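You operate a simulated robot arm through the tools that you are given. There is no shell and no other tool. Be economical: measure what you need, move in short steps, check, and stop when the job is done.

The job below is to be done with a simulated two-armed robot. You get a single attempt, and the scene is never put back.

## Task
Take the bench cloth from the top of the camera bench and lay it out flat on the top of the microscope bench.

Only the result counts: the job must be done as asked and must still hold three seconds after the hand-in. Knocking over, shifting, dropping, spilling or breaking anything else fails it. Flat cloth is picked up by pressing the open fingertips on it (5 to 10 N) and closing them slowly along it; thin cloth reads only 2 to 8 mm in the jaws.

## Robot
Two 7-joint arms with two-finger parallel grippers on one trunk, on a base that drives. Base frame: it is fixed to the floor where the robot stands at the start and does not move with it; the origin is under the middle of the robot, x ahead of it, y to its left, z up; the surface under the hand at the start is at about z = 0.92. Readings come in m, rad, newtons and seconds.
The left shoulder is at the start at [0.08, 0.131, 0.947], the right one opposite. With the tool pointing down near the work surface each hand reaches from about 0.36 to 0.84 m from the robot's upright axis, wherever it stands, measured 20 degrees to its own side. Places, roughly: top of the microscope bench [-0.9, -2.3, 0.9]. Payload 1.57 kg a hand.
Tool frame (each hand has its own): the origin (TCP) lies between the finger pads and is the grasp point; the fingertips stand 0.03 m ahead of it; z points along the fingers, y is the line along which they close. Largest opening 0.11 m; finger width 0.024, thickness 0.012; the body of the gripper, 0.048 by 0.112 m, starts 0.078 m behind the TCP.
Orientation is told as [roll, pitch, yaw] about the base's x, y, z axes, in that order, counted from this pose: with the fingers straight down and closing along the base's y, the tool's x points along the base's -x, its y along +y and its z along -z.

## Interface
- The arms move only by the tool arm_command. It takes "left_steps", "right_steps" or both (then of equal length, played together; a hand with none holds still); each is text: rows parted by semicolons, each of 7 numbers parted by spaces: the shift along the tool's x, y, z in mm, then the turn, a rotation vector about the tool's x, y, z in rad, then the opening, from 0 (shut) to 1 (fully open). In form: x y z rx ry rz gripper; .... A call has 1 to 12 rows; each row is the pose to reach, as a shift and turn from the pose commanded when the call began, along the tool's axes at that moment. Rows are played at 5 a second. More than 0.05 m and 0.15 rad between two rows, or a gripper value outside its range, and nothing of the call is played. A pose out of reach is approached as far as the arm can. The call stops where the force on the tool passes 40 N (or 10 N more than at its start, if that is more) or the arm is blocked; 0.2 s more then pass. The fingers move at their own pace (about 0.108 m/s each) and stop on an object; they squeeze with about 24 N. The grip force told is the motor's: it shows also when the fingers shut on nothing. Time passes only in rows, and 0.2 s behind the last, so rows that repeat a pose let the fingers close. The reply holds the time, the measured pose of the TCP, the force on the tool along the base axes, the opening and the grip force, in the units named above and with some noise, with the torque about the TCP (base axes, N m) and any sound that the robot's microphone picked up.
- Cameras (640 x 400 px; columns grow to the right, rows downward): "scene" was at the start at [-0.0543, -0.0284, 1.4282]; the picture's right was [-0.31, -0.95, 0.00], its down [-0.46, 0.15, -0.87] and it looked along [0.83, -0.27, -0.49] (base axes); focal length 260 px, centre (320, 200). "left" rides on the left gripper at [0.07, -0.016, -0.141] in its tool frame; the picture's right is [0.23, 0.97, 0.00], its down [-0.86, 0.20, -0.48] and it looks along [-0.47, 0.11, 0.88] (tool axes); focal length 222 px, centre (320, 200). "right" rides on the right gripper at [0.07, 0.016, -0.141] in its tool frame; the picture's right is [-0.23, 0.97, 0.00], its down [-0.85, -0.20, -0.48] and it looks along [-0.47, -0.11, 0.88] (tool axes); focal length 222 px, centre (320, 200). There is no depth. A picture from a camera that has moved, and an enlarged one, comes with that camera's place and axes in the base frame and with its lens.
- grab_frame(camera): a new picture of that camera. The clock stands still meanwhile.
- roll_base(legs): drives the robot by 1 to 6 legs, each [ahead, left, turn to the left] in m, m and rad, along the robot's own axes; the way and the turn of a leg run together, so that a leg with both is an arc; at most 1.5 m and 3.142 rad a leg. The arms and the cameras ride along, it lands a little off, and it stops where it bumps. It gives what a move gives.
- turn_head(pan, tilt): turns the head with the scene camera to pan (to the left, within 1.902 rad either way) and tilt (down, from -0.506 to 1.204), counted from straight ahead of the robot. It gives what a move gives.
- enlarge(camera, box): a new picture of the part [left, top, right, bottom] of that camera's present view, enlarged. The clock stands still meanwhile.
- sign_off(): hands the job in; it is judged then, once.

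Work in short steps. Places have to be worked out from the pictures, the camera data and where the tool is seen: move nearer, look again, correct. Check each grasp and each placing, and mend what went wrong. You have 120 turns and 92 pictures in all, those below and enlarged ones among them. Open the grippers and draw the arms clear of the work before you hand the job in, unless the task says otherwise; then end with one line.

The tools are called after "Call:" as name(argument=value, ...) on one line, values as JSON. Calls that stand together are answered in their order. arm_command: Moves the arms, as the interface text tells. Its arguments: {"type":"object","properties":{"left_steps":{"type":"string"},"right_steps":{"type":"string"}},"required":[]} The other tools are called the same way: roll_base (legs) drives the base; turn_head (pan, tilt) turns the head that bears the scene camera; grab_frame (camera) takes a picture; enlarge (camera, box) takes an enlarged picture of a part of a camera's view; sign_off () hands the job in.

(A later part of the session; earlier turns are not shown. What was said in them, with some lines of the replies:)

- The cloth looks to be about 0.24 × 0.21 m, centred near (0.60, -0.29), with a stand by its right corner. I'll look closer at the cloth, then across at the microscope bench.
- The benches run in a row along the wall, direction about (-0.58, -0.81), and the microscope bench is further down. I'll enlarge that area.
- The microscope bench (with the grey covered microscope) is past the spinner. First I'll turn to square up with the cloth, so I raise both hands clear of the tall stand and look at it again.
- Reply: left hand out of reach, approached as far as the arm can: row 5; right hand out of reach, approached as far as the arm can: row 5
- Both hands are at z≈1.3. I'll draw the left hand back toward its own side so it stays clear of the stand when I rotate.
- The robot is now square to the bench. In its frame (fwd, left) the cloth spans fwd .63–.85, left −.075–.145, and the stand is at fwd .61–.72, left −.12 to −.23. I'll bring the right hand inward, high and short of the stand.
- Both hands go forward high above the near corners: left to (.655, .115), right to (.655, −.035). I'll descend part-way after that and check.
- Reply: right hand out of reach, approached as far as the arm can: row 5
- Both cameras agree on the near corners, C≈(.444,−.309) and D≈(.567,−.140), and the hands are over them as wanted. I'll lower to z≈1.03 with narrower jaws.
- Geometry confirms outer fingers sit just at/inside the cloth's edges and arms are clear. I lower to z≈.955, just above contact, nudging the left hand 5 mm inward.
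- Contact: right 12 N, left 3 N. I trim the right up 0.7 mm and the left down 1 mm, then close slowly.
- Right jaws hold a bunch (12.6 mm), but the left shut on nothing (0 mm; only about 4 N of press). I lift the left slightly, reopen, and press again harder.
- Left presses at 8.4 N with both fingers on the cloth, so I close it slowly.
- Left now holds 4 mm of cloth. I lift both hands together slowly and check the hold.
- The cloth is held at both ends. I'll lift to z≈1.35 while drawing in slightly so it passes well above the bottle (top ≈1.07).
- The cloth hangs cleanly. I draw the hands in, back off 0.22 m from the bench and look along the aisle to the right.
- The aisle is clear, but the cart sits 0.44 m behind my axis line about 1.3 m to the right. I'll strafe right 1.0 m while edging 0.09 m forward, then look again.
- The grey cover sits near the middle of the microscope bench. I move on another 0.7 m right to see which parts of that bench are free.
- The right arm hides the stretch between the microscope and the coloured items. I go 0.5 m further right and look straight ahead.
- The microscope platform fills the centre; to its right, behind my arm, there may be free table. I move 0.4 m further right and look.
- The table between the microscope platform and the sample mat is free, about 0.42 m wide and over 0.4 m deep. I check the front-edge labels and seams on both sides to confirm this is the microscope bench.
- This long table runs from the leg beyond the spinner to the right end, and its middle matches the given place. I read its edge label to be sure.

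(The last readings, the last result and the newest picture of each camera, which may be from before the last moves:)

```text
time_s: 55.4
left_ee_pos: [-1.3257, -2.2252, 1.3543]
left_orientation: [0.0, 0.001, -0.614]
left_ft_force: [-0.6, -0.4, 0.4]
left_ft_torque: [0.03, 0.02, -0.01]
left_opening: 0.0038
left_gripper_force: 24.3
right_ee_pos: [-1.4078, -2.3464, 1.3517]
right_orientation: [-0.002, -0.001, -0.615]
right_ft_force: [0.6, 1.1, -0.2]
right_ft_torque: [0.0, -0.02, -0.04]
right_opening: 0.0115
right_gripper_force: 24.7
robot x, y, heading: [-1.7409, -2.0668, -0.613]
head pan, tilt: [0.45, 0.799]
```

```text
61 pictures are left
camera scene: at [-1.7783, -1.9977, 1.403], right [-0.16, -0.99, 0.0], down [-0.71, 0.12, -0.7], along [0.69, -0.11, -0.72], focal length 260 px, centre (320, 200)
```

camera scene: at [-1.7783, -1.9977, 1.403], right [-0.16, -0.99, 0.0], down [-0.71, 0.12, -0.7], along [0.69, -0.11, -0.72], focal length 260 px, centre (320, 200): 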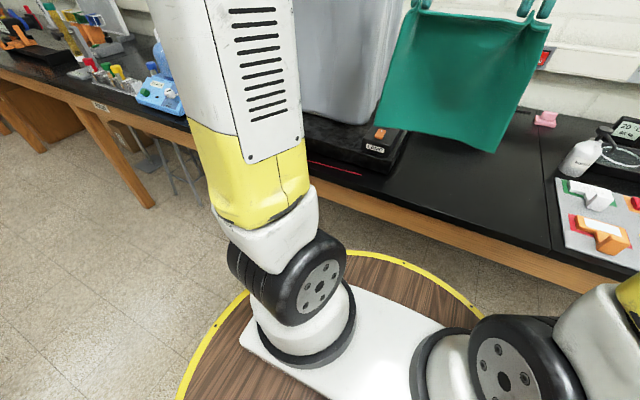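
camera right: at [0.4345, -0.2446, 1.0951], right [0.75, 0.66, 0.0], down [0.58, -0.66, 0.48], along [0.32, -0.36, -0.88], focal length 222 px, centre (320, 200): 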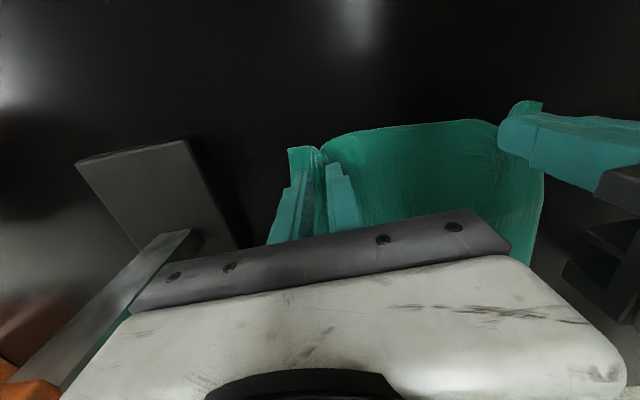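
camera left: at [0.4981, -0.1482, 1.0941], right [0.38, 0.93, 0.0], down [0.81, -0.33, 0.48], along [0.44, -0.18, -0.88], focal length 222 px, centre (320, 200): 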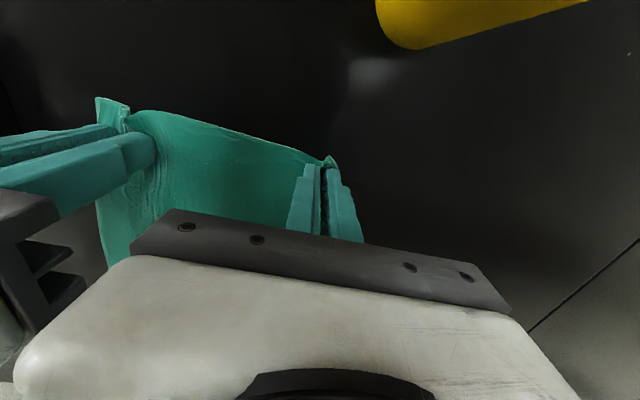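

The seams show the microscope bench spans left −.29 to +.89 of me, so the free patch (about .41 m wide) is on it. I strafe 0.125 m right and 0.08 m forward to centre on that patch.

Call:
roll_base(legs=[[0, -0.125, 0], [0.08, 0, 0]])

Call:
turn_head(pan=0.0, tilt=0.75)

Call:
grab_frame(camera="scene")

Call:
grab_frame(camera="right")

Call:
grab_frame(camera="left")

```text
time_s: 57.3
left_ee_pos: [-1.3333, -2.3757, 1.353]
left_orientation: [0.001, -0.001, -0.615]
left_ft_force: [-1.5, 0.5, -0.1]
left_ft_torque: [0.01, 0.0, 0.04]
left_opening: 0.0037
left_gripper_force: 23.9
right_ee_pos: [-1.4145, -2.4967, 1.3514]
right_orientation: [-0.002, 0.0, -0.614]
right_ft_force: [0.7, 0.9, -0.4]
right_ft_torque: [-0.03, -0.04, -0.04]
right_opening: 0.0115
right_gripper_force: 23.7
robot x, y, heading: [-1.7516, -2.2146, -0.618]
head pan, tilt: [0.45, 0.799]
```

```text
time_s: 58.2
left_ee_pos: [-1.334, -2.3765, 1.3535]
left_orientation: [-0.001, 0.0, -0.613]
left_ft_force: [-0.5, 0.3, 0.0]
left_ft_torque: [-0.03, 0.02, 0.04]
left_opening: 0.0037
left_gripper_force: 24.2
right_ee_pos: [-1.4146, -2.4973, 1.353]
right_orientation: [-0.001, -0.002, -0.615]
right_ft_force: [1.6, 1.1, 0.0]
right_ft_torque: [0.02, -0.03, -0.03]
right_opening: 0.0117
right_gripper_force: 23.7
robot x, y, heading: [-1.7523, -2.2165, -0.612]
head pan, tilt: [0.0, 0.75]
```

```text
60 pictures are left
camera scene: at [-1.7977, -2.1823, 1.407], right [-0.58, -0.82, 0.0], down [-0.56, 0.39, -0.73], along [0.6, -0.42, -0.68], focal length 260 px, centre (320, 200)
```

scene: 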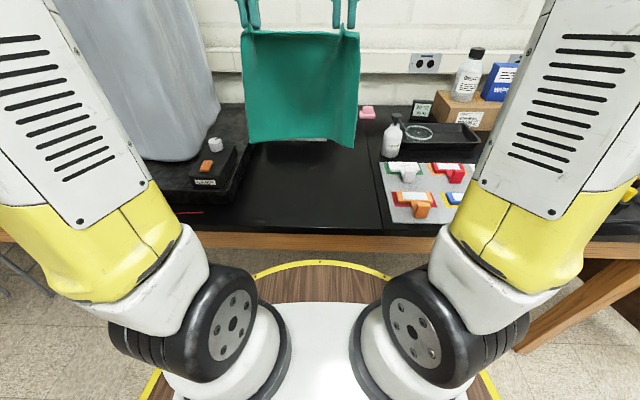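

```text
59 pictures are left
camera right: at [-1.4629, -2.4431, 1.4939], right [0.75, 0.67, 0.0], down [0.58, -0.65, 0.48], along [0.32, -0.36, -0.88], focal length 222 px, centre (320, 200)
```

right: 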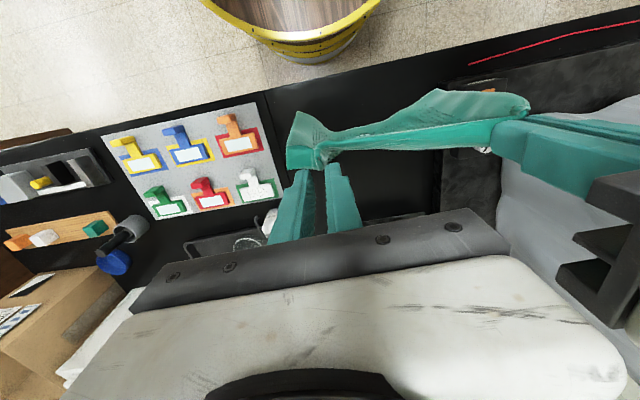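

```text
58 pictures are left
camera left: at [-1.3984, -2.3489, 1.4934], right [0.38, 0.93, 0.0], down [0.81, -0.33, 0.48], along [0.44, -0.18, -0.88], focal length 222 px, centre (320, 200)
```

left: 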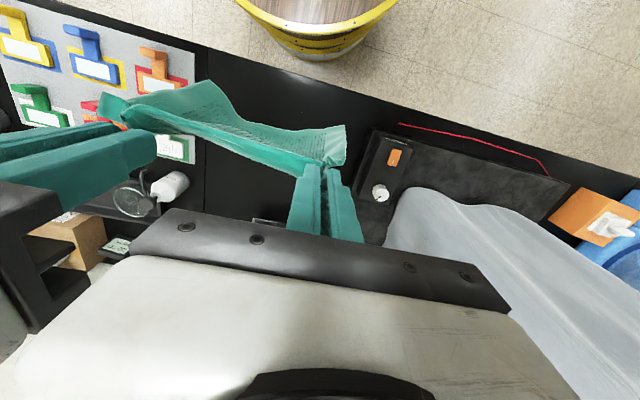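

The free patch is left +.23 to −.16 and the cloth is centred on it; the bench edge is at fwd .35, the control box at about .79. I carry the cloth forward to fwd ≈.66 while lowering to z≈1.19.

Call:
arm_command(left_steps="-20 0 20 0 0 0 0; -45 0 40 0 0 0 0; -70 0 60 0 0 0 0; -100 0 80 0 0 0 0; -130 0 100 0 0 0 0; -160 0 120 0 0 0 0; -190 0 140 0 0 0 0; -215 0 155 0 0 0 0; -228 0 163 0 0 0 0; -228 0 163 0 0 0 0; -228 0 163 0 0 0 0", right_steps="-20 0 20 0 0 0 0; -45 0 40 0 0 0 0; -70 0 60 0 0 0 0; -100 0 80 0 0 0 0; -130 0 100 0 0 0 0; -160 0 120 0 0 0 0; -190 0 140 0 0 0 0; -215 0 155 0 0 0 0; -228 0 163 0 0 0 0; -228 0 163 0 0 0 0; -228 0 163 0 0 0 0")

Call:
grab_frame(camera="scene")

```text
time_s: 60.6
left_ee_pos: [-1.1469, -2.507, 1.1899]
left_orientation: [0.0, 0.0, -0.614]
left_ft_force: [-0.1, -0.5, -0.5]
left_ft_torque: [0.0, 0.0, -0.03]
left_opening: 0.0039
left_gripper_force: 23.8
right_ee_pos: [-1.2278, -2.6286, 1.1887]
right_orientation: [-0.002, -0.001, -0.616]
right_ft_force: [-0.4, 0.5, 0.2]
right_ft_torque: [-0.02, 0.03, 0.0]
right_opening: 0.0115
right_gripper_force: 23.9
robot x, y, heading: [-1.7525, -2.2158, -0.61]
head pan, tilt: [0.0, 0.75]
```

```text
57 pictures are left
camera scene: at [-1.7976, -2.1825, 1.407], right [-0.58, -0.82, 0.0], down [-0.56, 0.39, -0.73], along [0.6, -0.42, -0.68], focal length 260 px, centre (320, 200)
```

scene: 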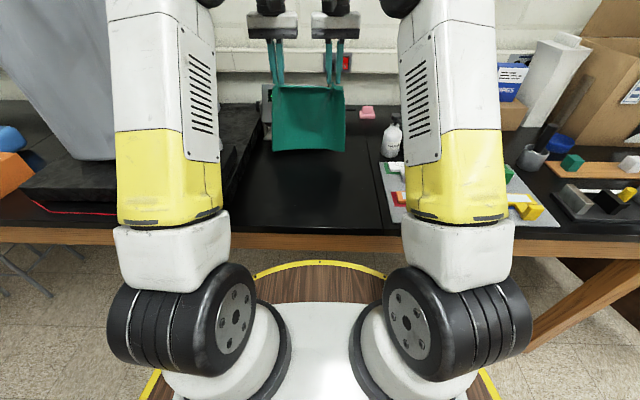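

Cloth bottom hangs about 3 cm above the table at fwd ≈.66. I lay it by lowering while drawing the hands back toward me; first half now, in small rows.

Call:
arm_command(left_steps="0 0 12 0 0 0 0; 0 0 24 0 0 0 0; 5 0 32 0 0 0 0; 15 0 38 0 0 0 0; 28 0 44 0 0 0 0; 42 0 51 0 0 0 0; 53 0 59 0 0 0 0; 64 0 67 0 0 0 0; 75 0 76 0 0 0 0; 86 0 85 0 0 0 0; 96 0 93 0 0 0 0; 105 0 100 0 0 0 0", right_steps="0 0 12 0 0 0 0; 0 0 24 0 0 0 0; 5 0 32 0 0 0 0; 15 0 38 0 0 0 0; 28 0 44 0 0 0 0; 42 0 51 0 0 0 0; 53 0 59 0 0 0 0; 64 0 67 0 0 0 0; 75 0 76 0 0 0 0; 86 0 85 0 0 0 0; 96 0 93 0 0 0 0; 105 0 100 0 0 0 0")

Call:
enlarge(camera="scene", box=[210, 70, 430, 250])

```text
time_s: 63.2
left_ee_pos: [-1.2329, -2.4474, 1.089]
left_orientation: [0.001, 0.001, -0.613]
left_ft_force: [-1.7, -1.2, -0.6]
left_ft_torque: [-0.04, 0.03, 0.02]
left_opening: 0.0039
left_gripper_force: 24.0
right_ee_pos: [-1.3139, -2.568, 1.0901]
right_orientation: [0.001, -0.001, -0.615]
right_ft_force: [0.8, 0.7, 0.5]
right_ft_torque: [0.02, 0.04, -0.05]
right_opening: 0.0115
right_gripper_force: 24.5
robot x, y, heading: [-1.7478, -2.2139, -0.617]
head pan, tilt: [0.0, 0.75]
```

```text
2.22 times, centred on (320, 160) of scene
camera zoom: at [-1.7976, -2.1825, 1.407], right [-0.58, -0.82, 0.0], down [-0.56, 0.39, -0.73], along [0.6, -0.42, -0.68], focal length 578 px, centre (320, 289)
```

zoom: 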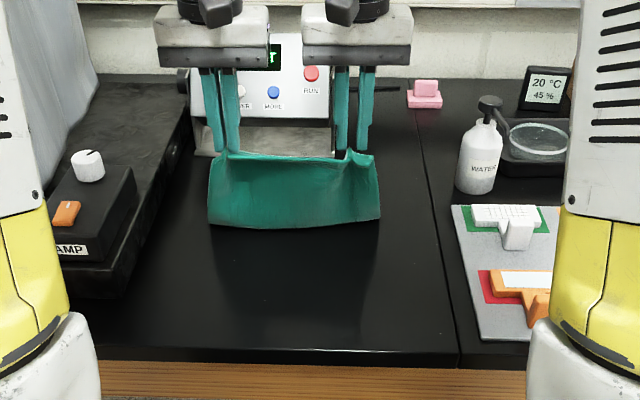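

The laid part appears anchored: contact line ≈.59, consistent with the far edge staying near .66. I continue the second half down to near contact.

Call:
arm_command(left_steps="12 0 13 0 0 0 0; 25 0 25 0 0 0 0; 36 0 38 0 0 0 0; 47 0 50 0 0 0 0; 57 0 62 0 0 0 0; 67 0 75 0 0 0 0; 76 0 88 0 0 0 0; 84 0 100 0 0 0 0; 90 0 110 0 0 0 0; 94 0 119 0 0 0 0; 97 0 126 0 0 0 0; 99 0 130 0 0 0 0", right_steps="12 0 13 0 0 0 0; 25 0 25 0 0 0 0; 36 0 38 0 0 0 0; 47 0 50 0 0 0 0; 57 0 62 0 0 0 0; 67 0 75 0 0 0 0; 76 0 88 0 0 0 0; 84 0 100 0 0 0 0; 90 0 110 0 0 0 0; 94 0 119 0 0 0 0; 97 0 126 0 0 0 0; 99 0 130 0 0 0 0")

Call:
enlarge(camera="scene", box=[210, 70, 430, 250])

Call:
grab_frame(camera="left")

```text
time_s: 65.8
left_ee_pos: [-1.3126, -2.3906, 0.9601]
left_orientation: [0.0, 0.0, -0.613]
left_ft_force: [-1.3, -1.1, 1.2]
left_ft_torque: [-0.01, 0.01, 0.01]
left_opening: 0.004
left_gripper_force: 23.7
right_ee_pos: [-1.3945, -2.5121, 0.9606]
right_orientation: [-0.002, -0.001, -0.614]
right_ft_force: [1.3, 0.9, 0.3]
right_ft_torque: [0.02, -0.04, -0.04]
right_opening: 0.0117
right_gripper_force: 24.1
robot x, y, heading: [-1.7492, -2.2179, -0.616]
head pan, tilt: [0.0, 0.75]
```

```text
2.22 times, centred on (320, 160) of scene
camera zoom: at [-1.7978, -2.1824, 1.407], right [-0.58, -0.82, 0.0], down [-0.56, 0.39, -0.73], along [0.6, -0.42, -0.68], focal length 578 px, centre (320, 289)
```

zoom: 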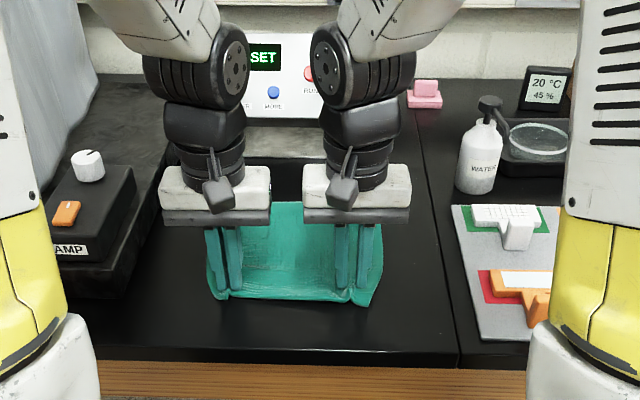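

```text
54 pictures are left
camera left: at [-1.3785, -2.3633, 1.0998], right [0.38, 0.93, 0.0], down [0.81, -0.33, 0.48], along [0.44, -0.18, -0.88], focal length 222 px, centre (320, 200)
```

left: 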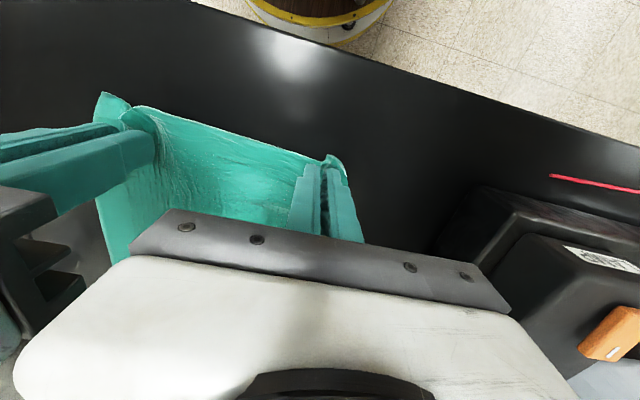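

Cloth lies well. I lower to light contact and open slowly to the original width, so the opening fingers spread the pinched folds back out.

Call:
arm_command(left_steps="2 0 3 0 0 0 0; 3 0 5 0 0 0 0; 3 0 5 0 0 0 0.06; 3 0 5 0 0 0 0.12; 3 0 5 0 0 0 0.18; 3 0 5 0 0 0 0.24; 3 0 5 0 0 0 0.3; 3 0 5 0 0 0 0.34; 3 0 5 0 0 0 0.36", right_steps="2 0 3 0 0 0 0; 3 0 5 0 0 0 0; 3 0 5 0 0 0 0.12; 3 0 5 0 0 0 0.18; 3 0 5 0 0 0 0.24; 3 0 5 0 0 0 0.3; 3 0 5 0 0 0 0.34; 3 0 5 0 0 0 0.36; 3 0 5 0 0 0 0.38")

Call:
enlarge(camera="scene", box=[210, 70, 430, 250])

Call:
grab_frame(camera="left")

Call:
grab_frame(camera="right")

```text
time_s: 67.8
left_ee_pos: [-1.3163, -2.3883, 0.9547]
left_orientation: [0.0, -0.001, -0.617]
left_ft_force: [0.0, -0.3, 1.1]
left_ft_torque: [0.03, 0.01, 0.01]
left_opening: 0.0385
left_gripper_force: 0.1
right_ee_pos: [-1.399, -2.5107, 0.9561]
right_orientation: [-0.002, -0.003, -0.615]
right_ft_force: [-1.0, -0.4, 2.5]
right_ft_torque: [-0.02, -0.03, -0.01]
right_opening: 0.0396
right_gripper_force: 0.0
robot x, y, heading: [-1.7516, -2.2136, -0.613]
head pan, tilt: [0.0, 0.75]
```

```text
2.22 times, centred on (320, 160) of scene
camera zoom: at [-1.7978, -2.1824, 1.407], right [-0.58, -0.82, 0.0], down [-0.56, 0.39, -0.73], along [0.6, -0.42, -0.68], focal length 578 px, centre (320, 289)
```

zoom: 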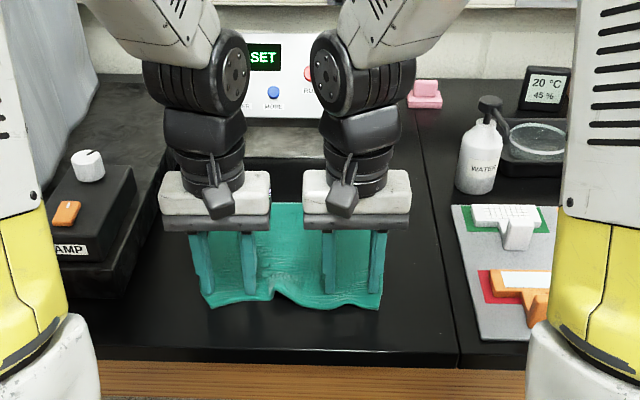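

```text
52 pictures are left
camera left: at [-1.3808, -2.3613, 1.0956], right [0.38, 0.93, 0.0], down [0.81, -0.33, 0.48], along [0.44, -0.18, -0.88], focal length 222 px, centre (320, 200)
```

left: 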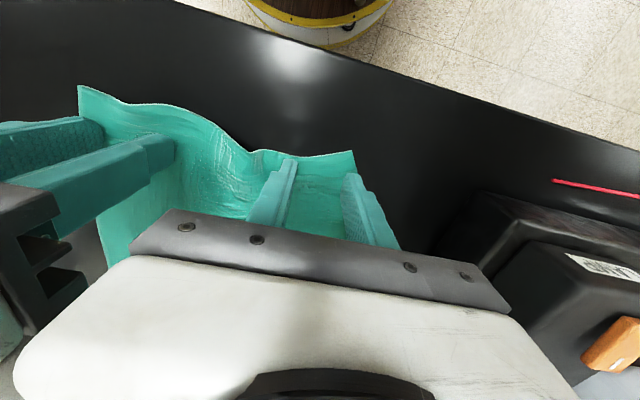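

```text
51 pictures are left
camera right: at [-1.4457, -2.4564, 1.0965], right [0.75, 0.67, 0.0], down [0.58, -0.65, 0.48], along [0.32, -0.36, -0.88], focal length 222 px, centre (320, 200)
```

right: 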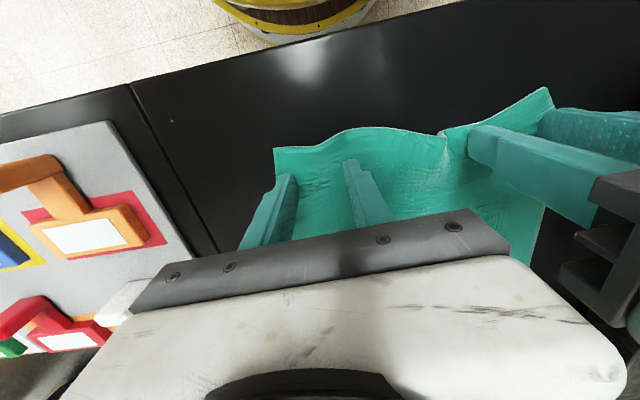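

Released; the inner fingers left some slack mid-edge. I lift both hands straight up to see the cloth before smoothing.

Call:
arm_command(left_steps="0 0 -20 0 0 0 0.36; 0 0 -50 0 0 0 0.36; 0 0 -90 0 0 0 0.36; 0 30 -130 0 0 0 0.36; 0 60 -170 0 0 0 0.36; 0 90 -190 0 0 0 0.36", right_steps="0 0 -20 0 0 0 0.36; 0 0 -50 0 0 0 0.36; 0 0 -90 0 0 0 0.36; 0 -30 -130 0 0 0 0.36; 0 -60 -170 0 0 0 0.36; 0 -90 -190 0 0 0 0.36")

Call:
enlarge(camera="scene", box=[210, 70, 430, 250])

```text
time_s: 69.2
left_ee_pos: [-1.2642, -2.3147, 1.1469]
left_orientation: [-0.001, 0.0, -0.616]
left_ft_force: [0.7, 0.0, -0.6]
left_ft_torque: [0.03, 0.01, 0.01]
left_opening: 0.0398
left_gripper_force: 0.1
right_ee_pos: [-1.4496, -2.5837, 1.1446]
right_orientation: [0.0, -0.002, -0.615]
right_ft_force: [-0.3, -1.2, -0.7]
right_ft_torque: [-0.01, 0.02, -0.01]
right_opening: 0.0396
right_gripper_force: 0.1
robot x, y, heading: [-1.7505, -2.2196, -0.616]
head pan, tilt: [0.0, 0.75]
```

```text
2.22 times, centred on (320, 160) of scene
camera zoom: at [-1.7976, -2.1825, 1.407], right [-0.58, -0.82, 0.0], down [-0.56, 0.39, -0.73], along [0.6, -0.42, -0.68], focal length 578 px, centre (320, 289)
```

zoom: 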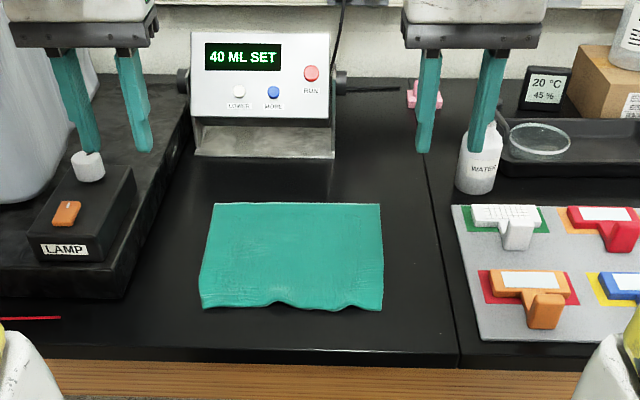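

It lies flat and in place, with only small waves at the near edge. I take a closer look to decide on smoothing.

Call:
enlarge(camera="scene", box=[270, 140, 350, 215])

Call:
grab_frame(camera="left")

Call:
grab_frame(camera="right")

```text
5.33 times, centred on (310, 178) of scene
camera zoom: at [-1.7976, -2.1825, 1.407], right [-0.58, -0.82, 0.0], down [-0.56, 0.39, -0.73], along [0.6, -0.42, -0.68], focal length 1387 px, centre (373, 320)
```

zoom: 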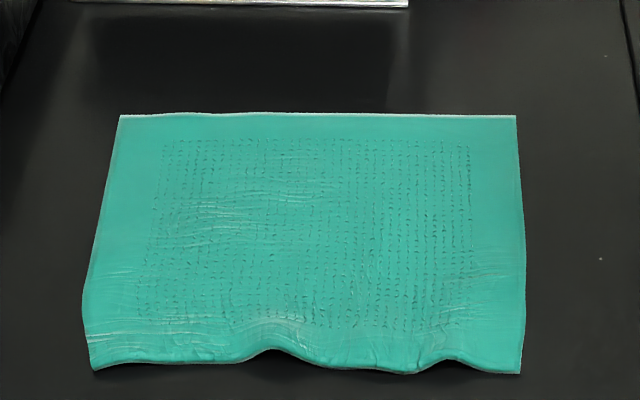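

```text
48 pictures are left
camera left: at [-1.3293, -2.2886, 1.2869], right [0.38, 0.93, 0.0], down [0.81, -0.33, 0.48], along [0.44, -0.18, -0.88], focal length 222 px, centre (320, 200)
```

left: 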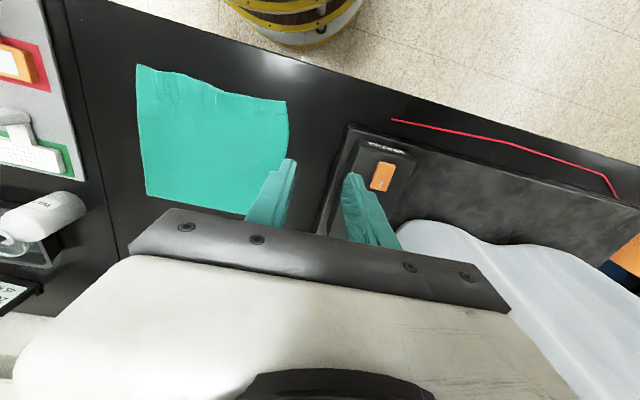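

```text
47 pictures are left
camera right: at [-1.4968, -2.5294, 1.286], right [0.75, 0.67, 0.0], down [0.58, -0.66, 0.48], along [0.32, -0.36, -0.88], focal length 222 px, centre (320, 200)
```

right: 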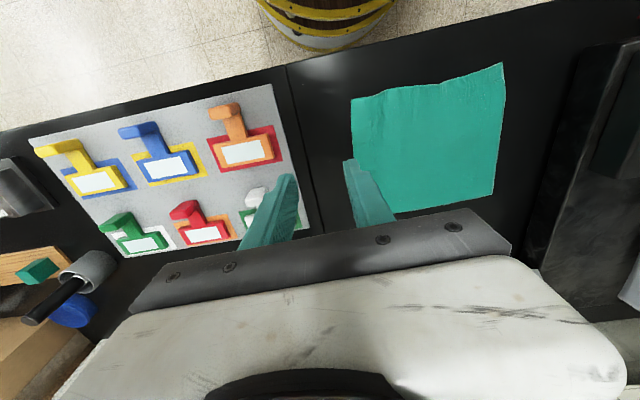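

There is a low hump in the near edge. I'll smooth it by pressing the closed fingertips lightly near both near corners and wiping outward 18 mm.

Call:
arm_command(left_steps="0 -35 30 0 0 0 0; 0 -70 65 0 0 0 0; 0 -103 100 0 0 0 0; 0 -103 145 0 0 0 0; 0 -103 175 0 0 0 0; 0 -103 188 0 0 0 0; 0 -103 191 0 0 0 0", right_steps="0 25 30 0 0 0 0; 0 50 65 0 0 0 0; 0 74 100 0 0 0 0; 0 74 145 0 0 0 0; 0 74 173 0 0 0 0; 0 74 185 0 0 0 0; 0 74 188.5 0 0 0 0")

```text
time_s: 70.8
left_ee_pos: [-1.3256, -2.4009, 0.9553]
left_orientation: [-0.001, 0.0, -0.615]
left_ft_force: [0.1, 0.3, 3.0]
left_ft_torque: [-0.02, -0.02, 0.02]
left_opening: 0.0001
left_gripper_force: 21.0
right_ee_pos: [-1.4062, -2.5233, 0.9562]
right_orientation: [-0.001, -0.002, -0.615]
right_ft_force: [0.9, 0.3, 1.0]
right_ft_torque: [-0.01, -0.03, 0.0]
right_opening: 0.0002
right_gripper_force: 21.2
robot x, y, heading: [-1.7486, -2.2162, -0.616]
head pan, tilt: [0.0, 0.75]
```

Light contact (3 N and 1 N). I press slightly more and wipe outward slowly, then lift.

Call:
arm_command(left_steps="0 0 0.8 0 0 0 0; 0 4 0.8 0 0 0 0; 1 8 0.8 0 0 0 0; 1 12 0.8 0 0 0 0; 2 16 0.8 0 0 0 0; 2 18 0.8 0 0 0 0; 2 18 -15 0 0 0 0; 2 18 -50 0 0 0 0; 2 18 -95 0 0 0 0; 2 50 -140 0 0 0 0; 2 90 -170 0 0 0 0", right_steps="0 0 1.6 0 0 0 0; 0 -4 1.6 0 0 0 0; 1 -8 1.6 0 0 0 0; 1 -12 1.6 0 0 0 0; 2 -16 1.6 0 0 0 0; 2 -18 1.6 0 0 0 0; 2 -18 -15 0 0 0 0; 2 -18 -50 0 0 0 0; 2 -18 -95 0 0 0 0; 2 -50 -140 0 0 0 0; 2 -90 -170 0 0 0 0")

Call:
enlarge(camera="scene", box=[270, 140, 350, 215])

Call:
grab_frame(camera="right")

```text
refused: row 10 steps farther than a row can; nothing moved
```

```text
5.33 times, centred on (310, 178) of scene
camera zoom: at [-1.7979, -2.1823, 1.407], right [-0.58, -0.82, 0.0], down [-0.56, 0.39, -0.73], along [0.6, -0.42, -0.68], focal length 1387 px, centre (373, 320)
```

zoom: 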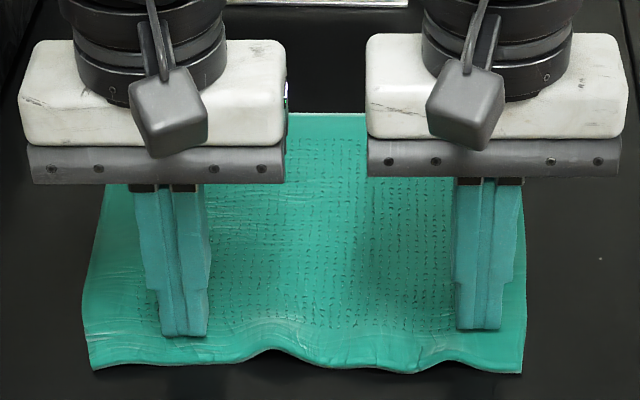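

```text
45 pictures are left
camera right: at [-1.4541, -2.4685, 1.0969], right [0.75, 0.67, 0.0], down [0.58, -0.65, 0.48], along [0.32, -0.36, -0.88], focal length 222 px, centre (320, 200)
```

right: 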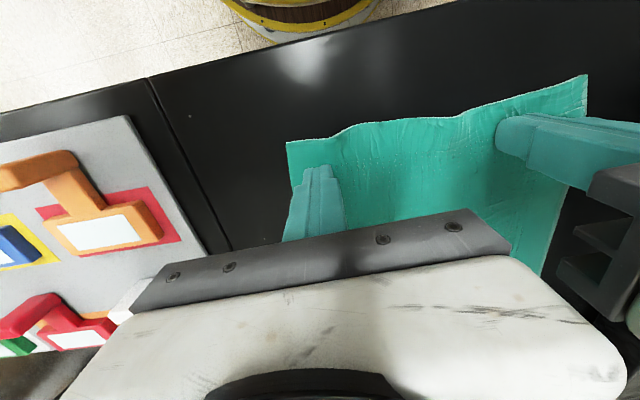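

The last row's step was too long, so nothing moved; the finger placement looks right. I resend with smaller rows.

Call:
arm_command(left_steps="0 0 0.8 0 0 0 0; 0 4 0.8 0 0 0 0; 1 8 0.8 0 0 0 0; 1 12 0.8 0 0 0 0; 2 16 0.8 0 0 0 0; 2 20 0.8 0 0 0 0; 2 20 -15 0 0 0 0; 2 20 -50 0 0 0 0; 2 20 -90 0 0 0 0; 2 45 -120 0 0 0 0; 2 75 -145 0 0 0 0; 2 105 -165 0 0 0 0", right_steps="0 0 1.6 0 0 0 0; 0 -4 1.6 0 0 0 0; 1 -8 1.6 0 0 0 0; 1 -12 1.6 0 0 0 0; 2 -16 1.6 0 0 0 0; 2 -20 1.6 0 0 0 0; 2 -20 -15 0 0 0 0; 2 -20 -50 0 0 0 0; 2 -20 -90 0 0 0 0; 2 -45 -120 0 0 0 0; 2 -75 -145 0 0 0 0; 2 -105 -165 0 0 0 0")

Call:
enlarge(camera="scene", box=[270, 140, 350, 215])

```text
time_s: 73.4
left_ee_pos: [-1.266, -2.3117, 1.1198]
left_orientation: [-0.001, 0.001, -0.614]
left_ft_force: [-0.9, 0.3, 0.4]
left_ft_torque: [0.03, 0.01, -0.02]
left_opening: 0.0
left_gripper_force: 21.5
right_ee_pos: [-1.4696, -2.6082, 1.1217]
right_orientation: [0.0, -0.001, -0.614]
right_ft_force: [0.6, -0.3, 0.4]
right_ft_torque: [0.02, 0.01, 0.0]
right_opening: 0.0002
right_gripper_force: 20.8
robot x, y, heading: [-1.7511, -2.2128, -0.618]
head pan, tilt: [0.0, 0.75]
```

```text
5.33 times, centred on (310, 178) of scene
camera zoom: at [-1.7976, -2.1826, 1.407], right [-0.58, -0.82, 0.0], down [-0.56, 0.39, -0.73], along [0.6, -0.42, -0.68], focal length 1387 px, centre (373, 320)
```

zoom: 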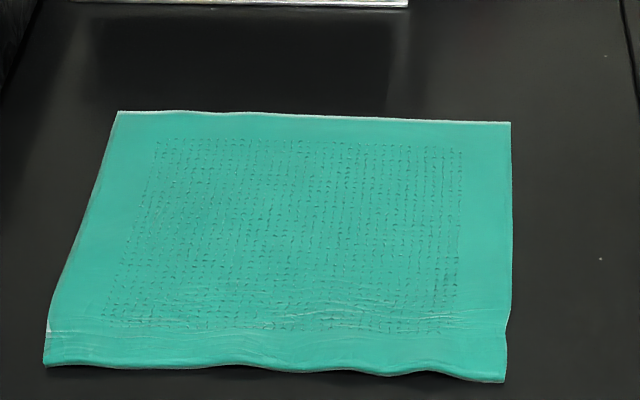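

The hump is gone and the cloth is flat. I raise the hands, open them, back the arms clear, and take a final check.

Call:
arm_command(left_steps="0 0 -40 0 0 0 0; 0 0 -80 0 0 0 0; 0 0 -120 0 0 0 0.3; 0 0 -160 0 0 0 0.6; 0 0 -200 0 0 0 1; 0 0 -200 0 0 0 1", right_steps="0 0 -40 0 0 0 0; 0 0 -80 0 0 0 0; 0 0 -120 0 0 0 0.3; 0 0 -160 0 0 0 0.6; 0 0 -200 0 0 0 1; 0 0 -200 0 0 0 1")

Call:
roll_base(legs=[[-0.2, 0, 0]])

Call:
grab_frame(camera="scene")

```text
time_s: 74.8
left_ee_pos: [-1.2665, -2.3115, 1.3212]
left_orientation: [-0.001, 0.0, -0.615]
left_ft_force: [-0.7, 0.0, 0.2]
left_ft_torque: [-0.02, 0.02, 0.01]
left_opening: 0.1101
left_gripper_force: 0.1
right_ee_pos: [-1.4699, -2.6072, 1.3216]
right_orientation: [-0.002, -0.002, -0.612]
right_ft_force: [-0.7, 0.5, -0.2]
right_ft_torque: [0.01, 0.0, 0.0]
right_opening: 0.1099
right_gripper_force: 0.0
robot x, y, heading: [-1.7507, -2.2136, -0.614]
head pan, tilt: [0.0, 0.75]
```

```text
time_s: 76.4
left_ee_pos: [-1.4283, -2.1967, 1.319]
left_orientation: [0.001, 0.0, -0.615]
left_ft_force: [0.0, -0.7, -0.5]
left_ft_torque: [0.03, -0.01, 0.0]
left_opening: 0.11
left_gripper_force: 0.1
right_ee_pos: [-1.6331, -2.4921, 1.3219]
right_orientation: [-0.003, -0.002, -0.615]
right_ft_force: [0.7, -0.8, -0.2]
right_ft_torque: [0.0, 0.03, 0.02]
right_opening: 0.11
right_gripper_force: 0.1
robot x, y, heading: [-1.9132, -2.0993, -0.616]
head pan, tilt: [0.0, 0.75]
```

```text
43 pictures are left
camera scene: at [-1.9612, -2.0671, 1.407], right [-0.58, -0.82, 0.0], down [-0.56, 0.39, -0.73], along [0.6, -0.42, -0.68], focal length 260 px, centre (320, 200)
```

scene: 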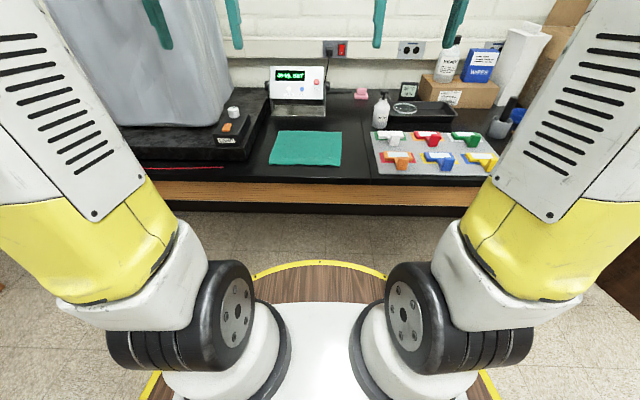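

The cloth lies flat on the microscope bench, nothing else has moved, and the arms are clear with grippers open. I hand in.

Call:
sign_off()

```text
The job is handed in.
```

The bench cloth is now laid out flat on the microscope bench, between the microscope platform and the sample mat, and I saw nothing else disturbed.
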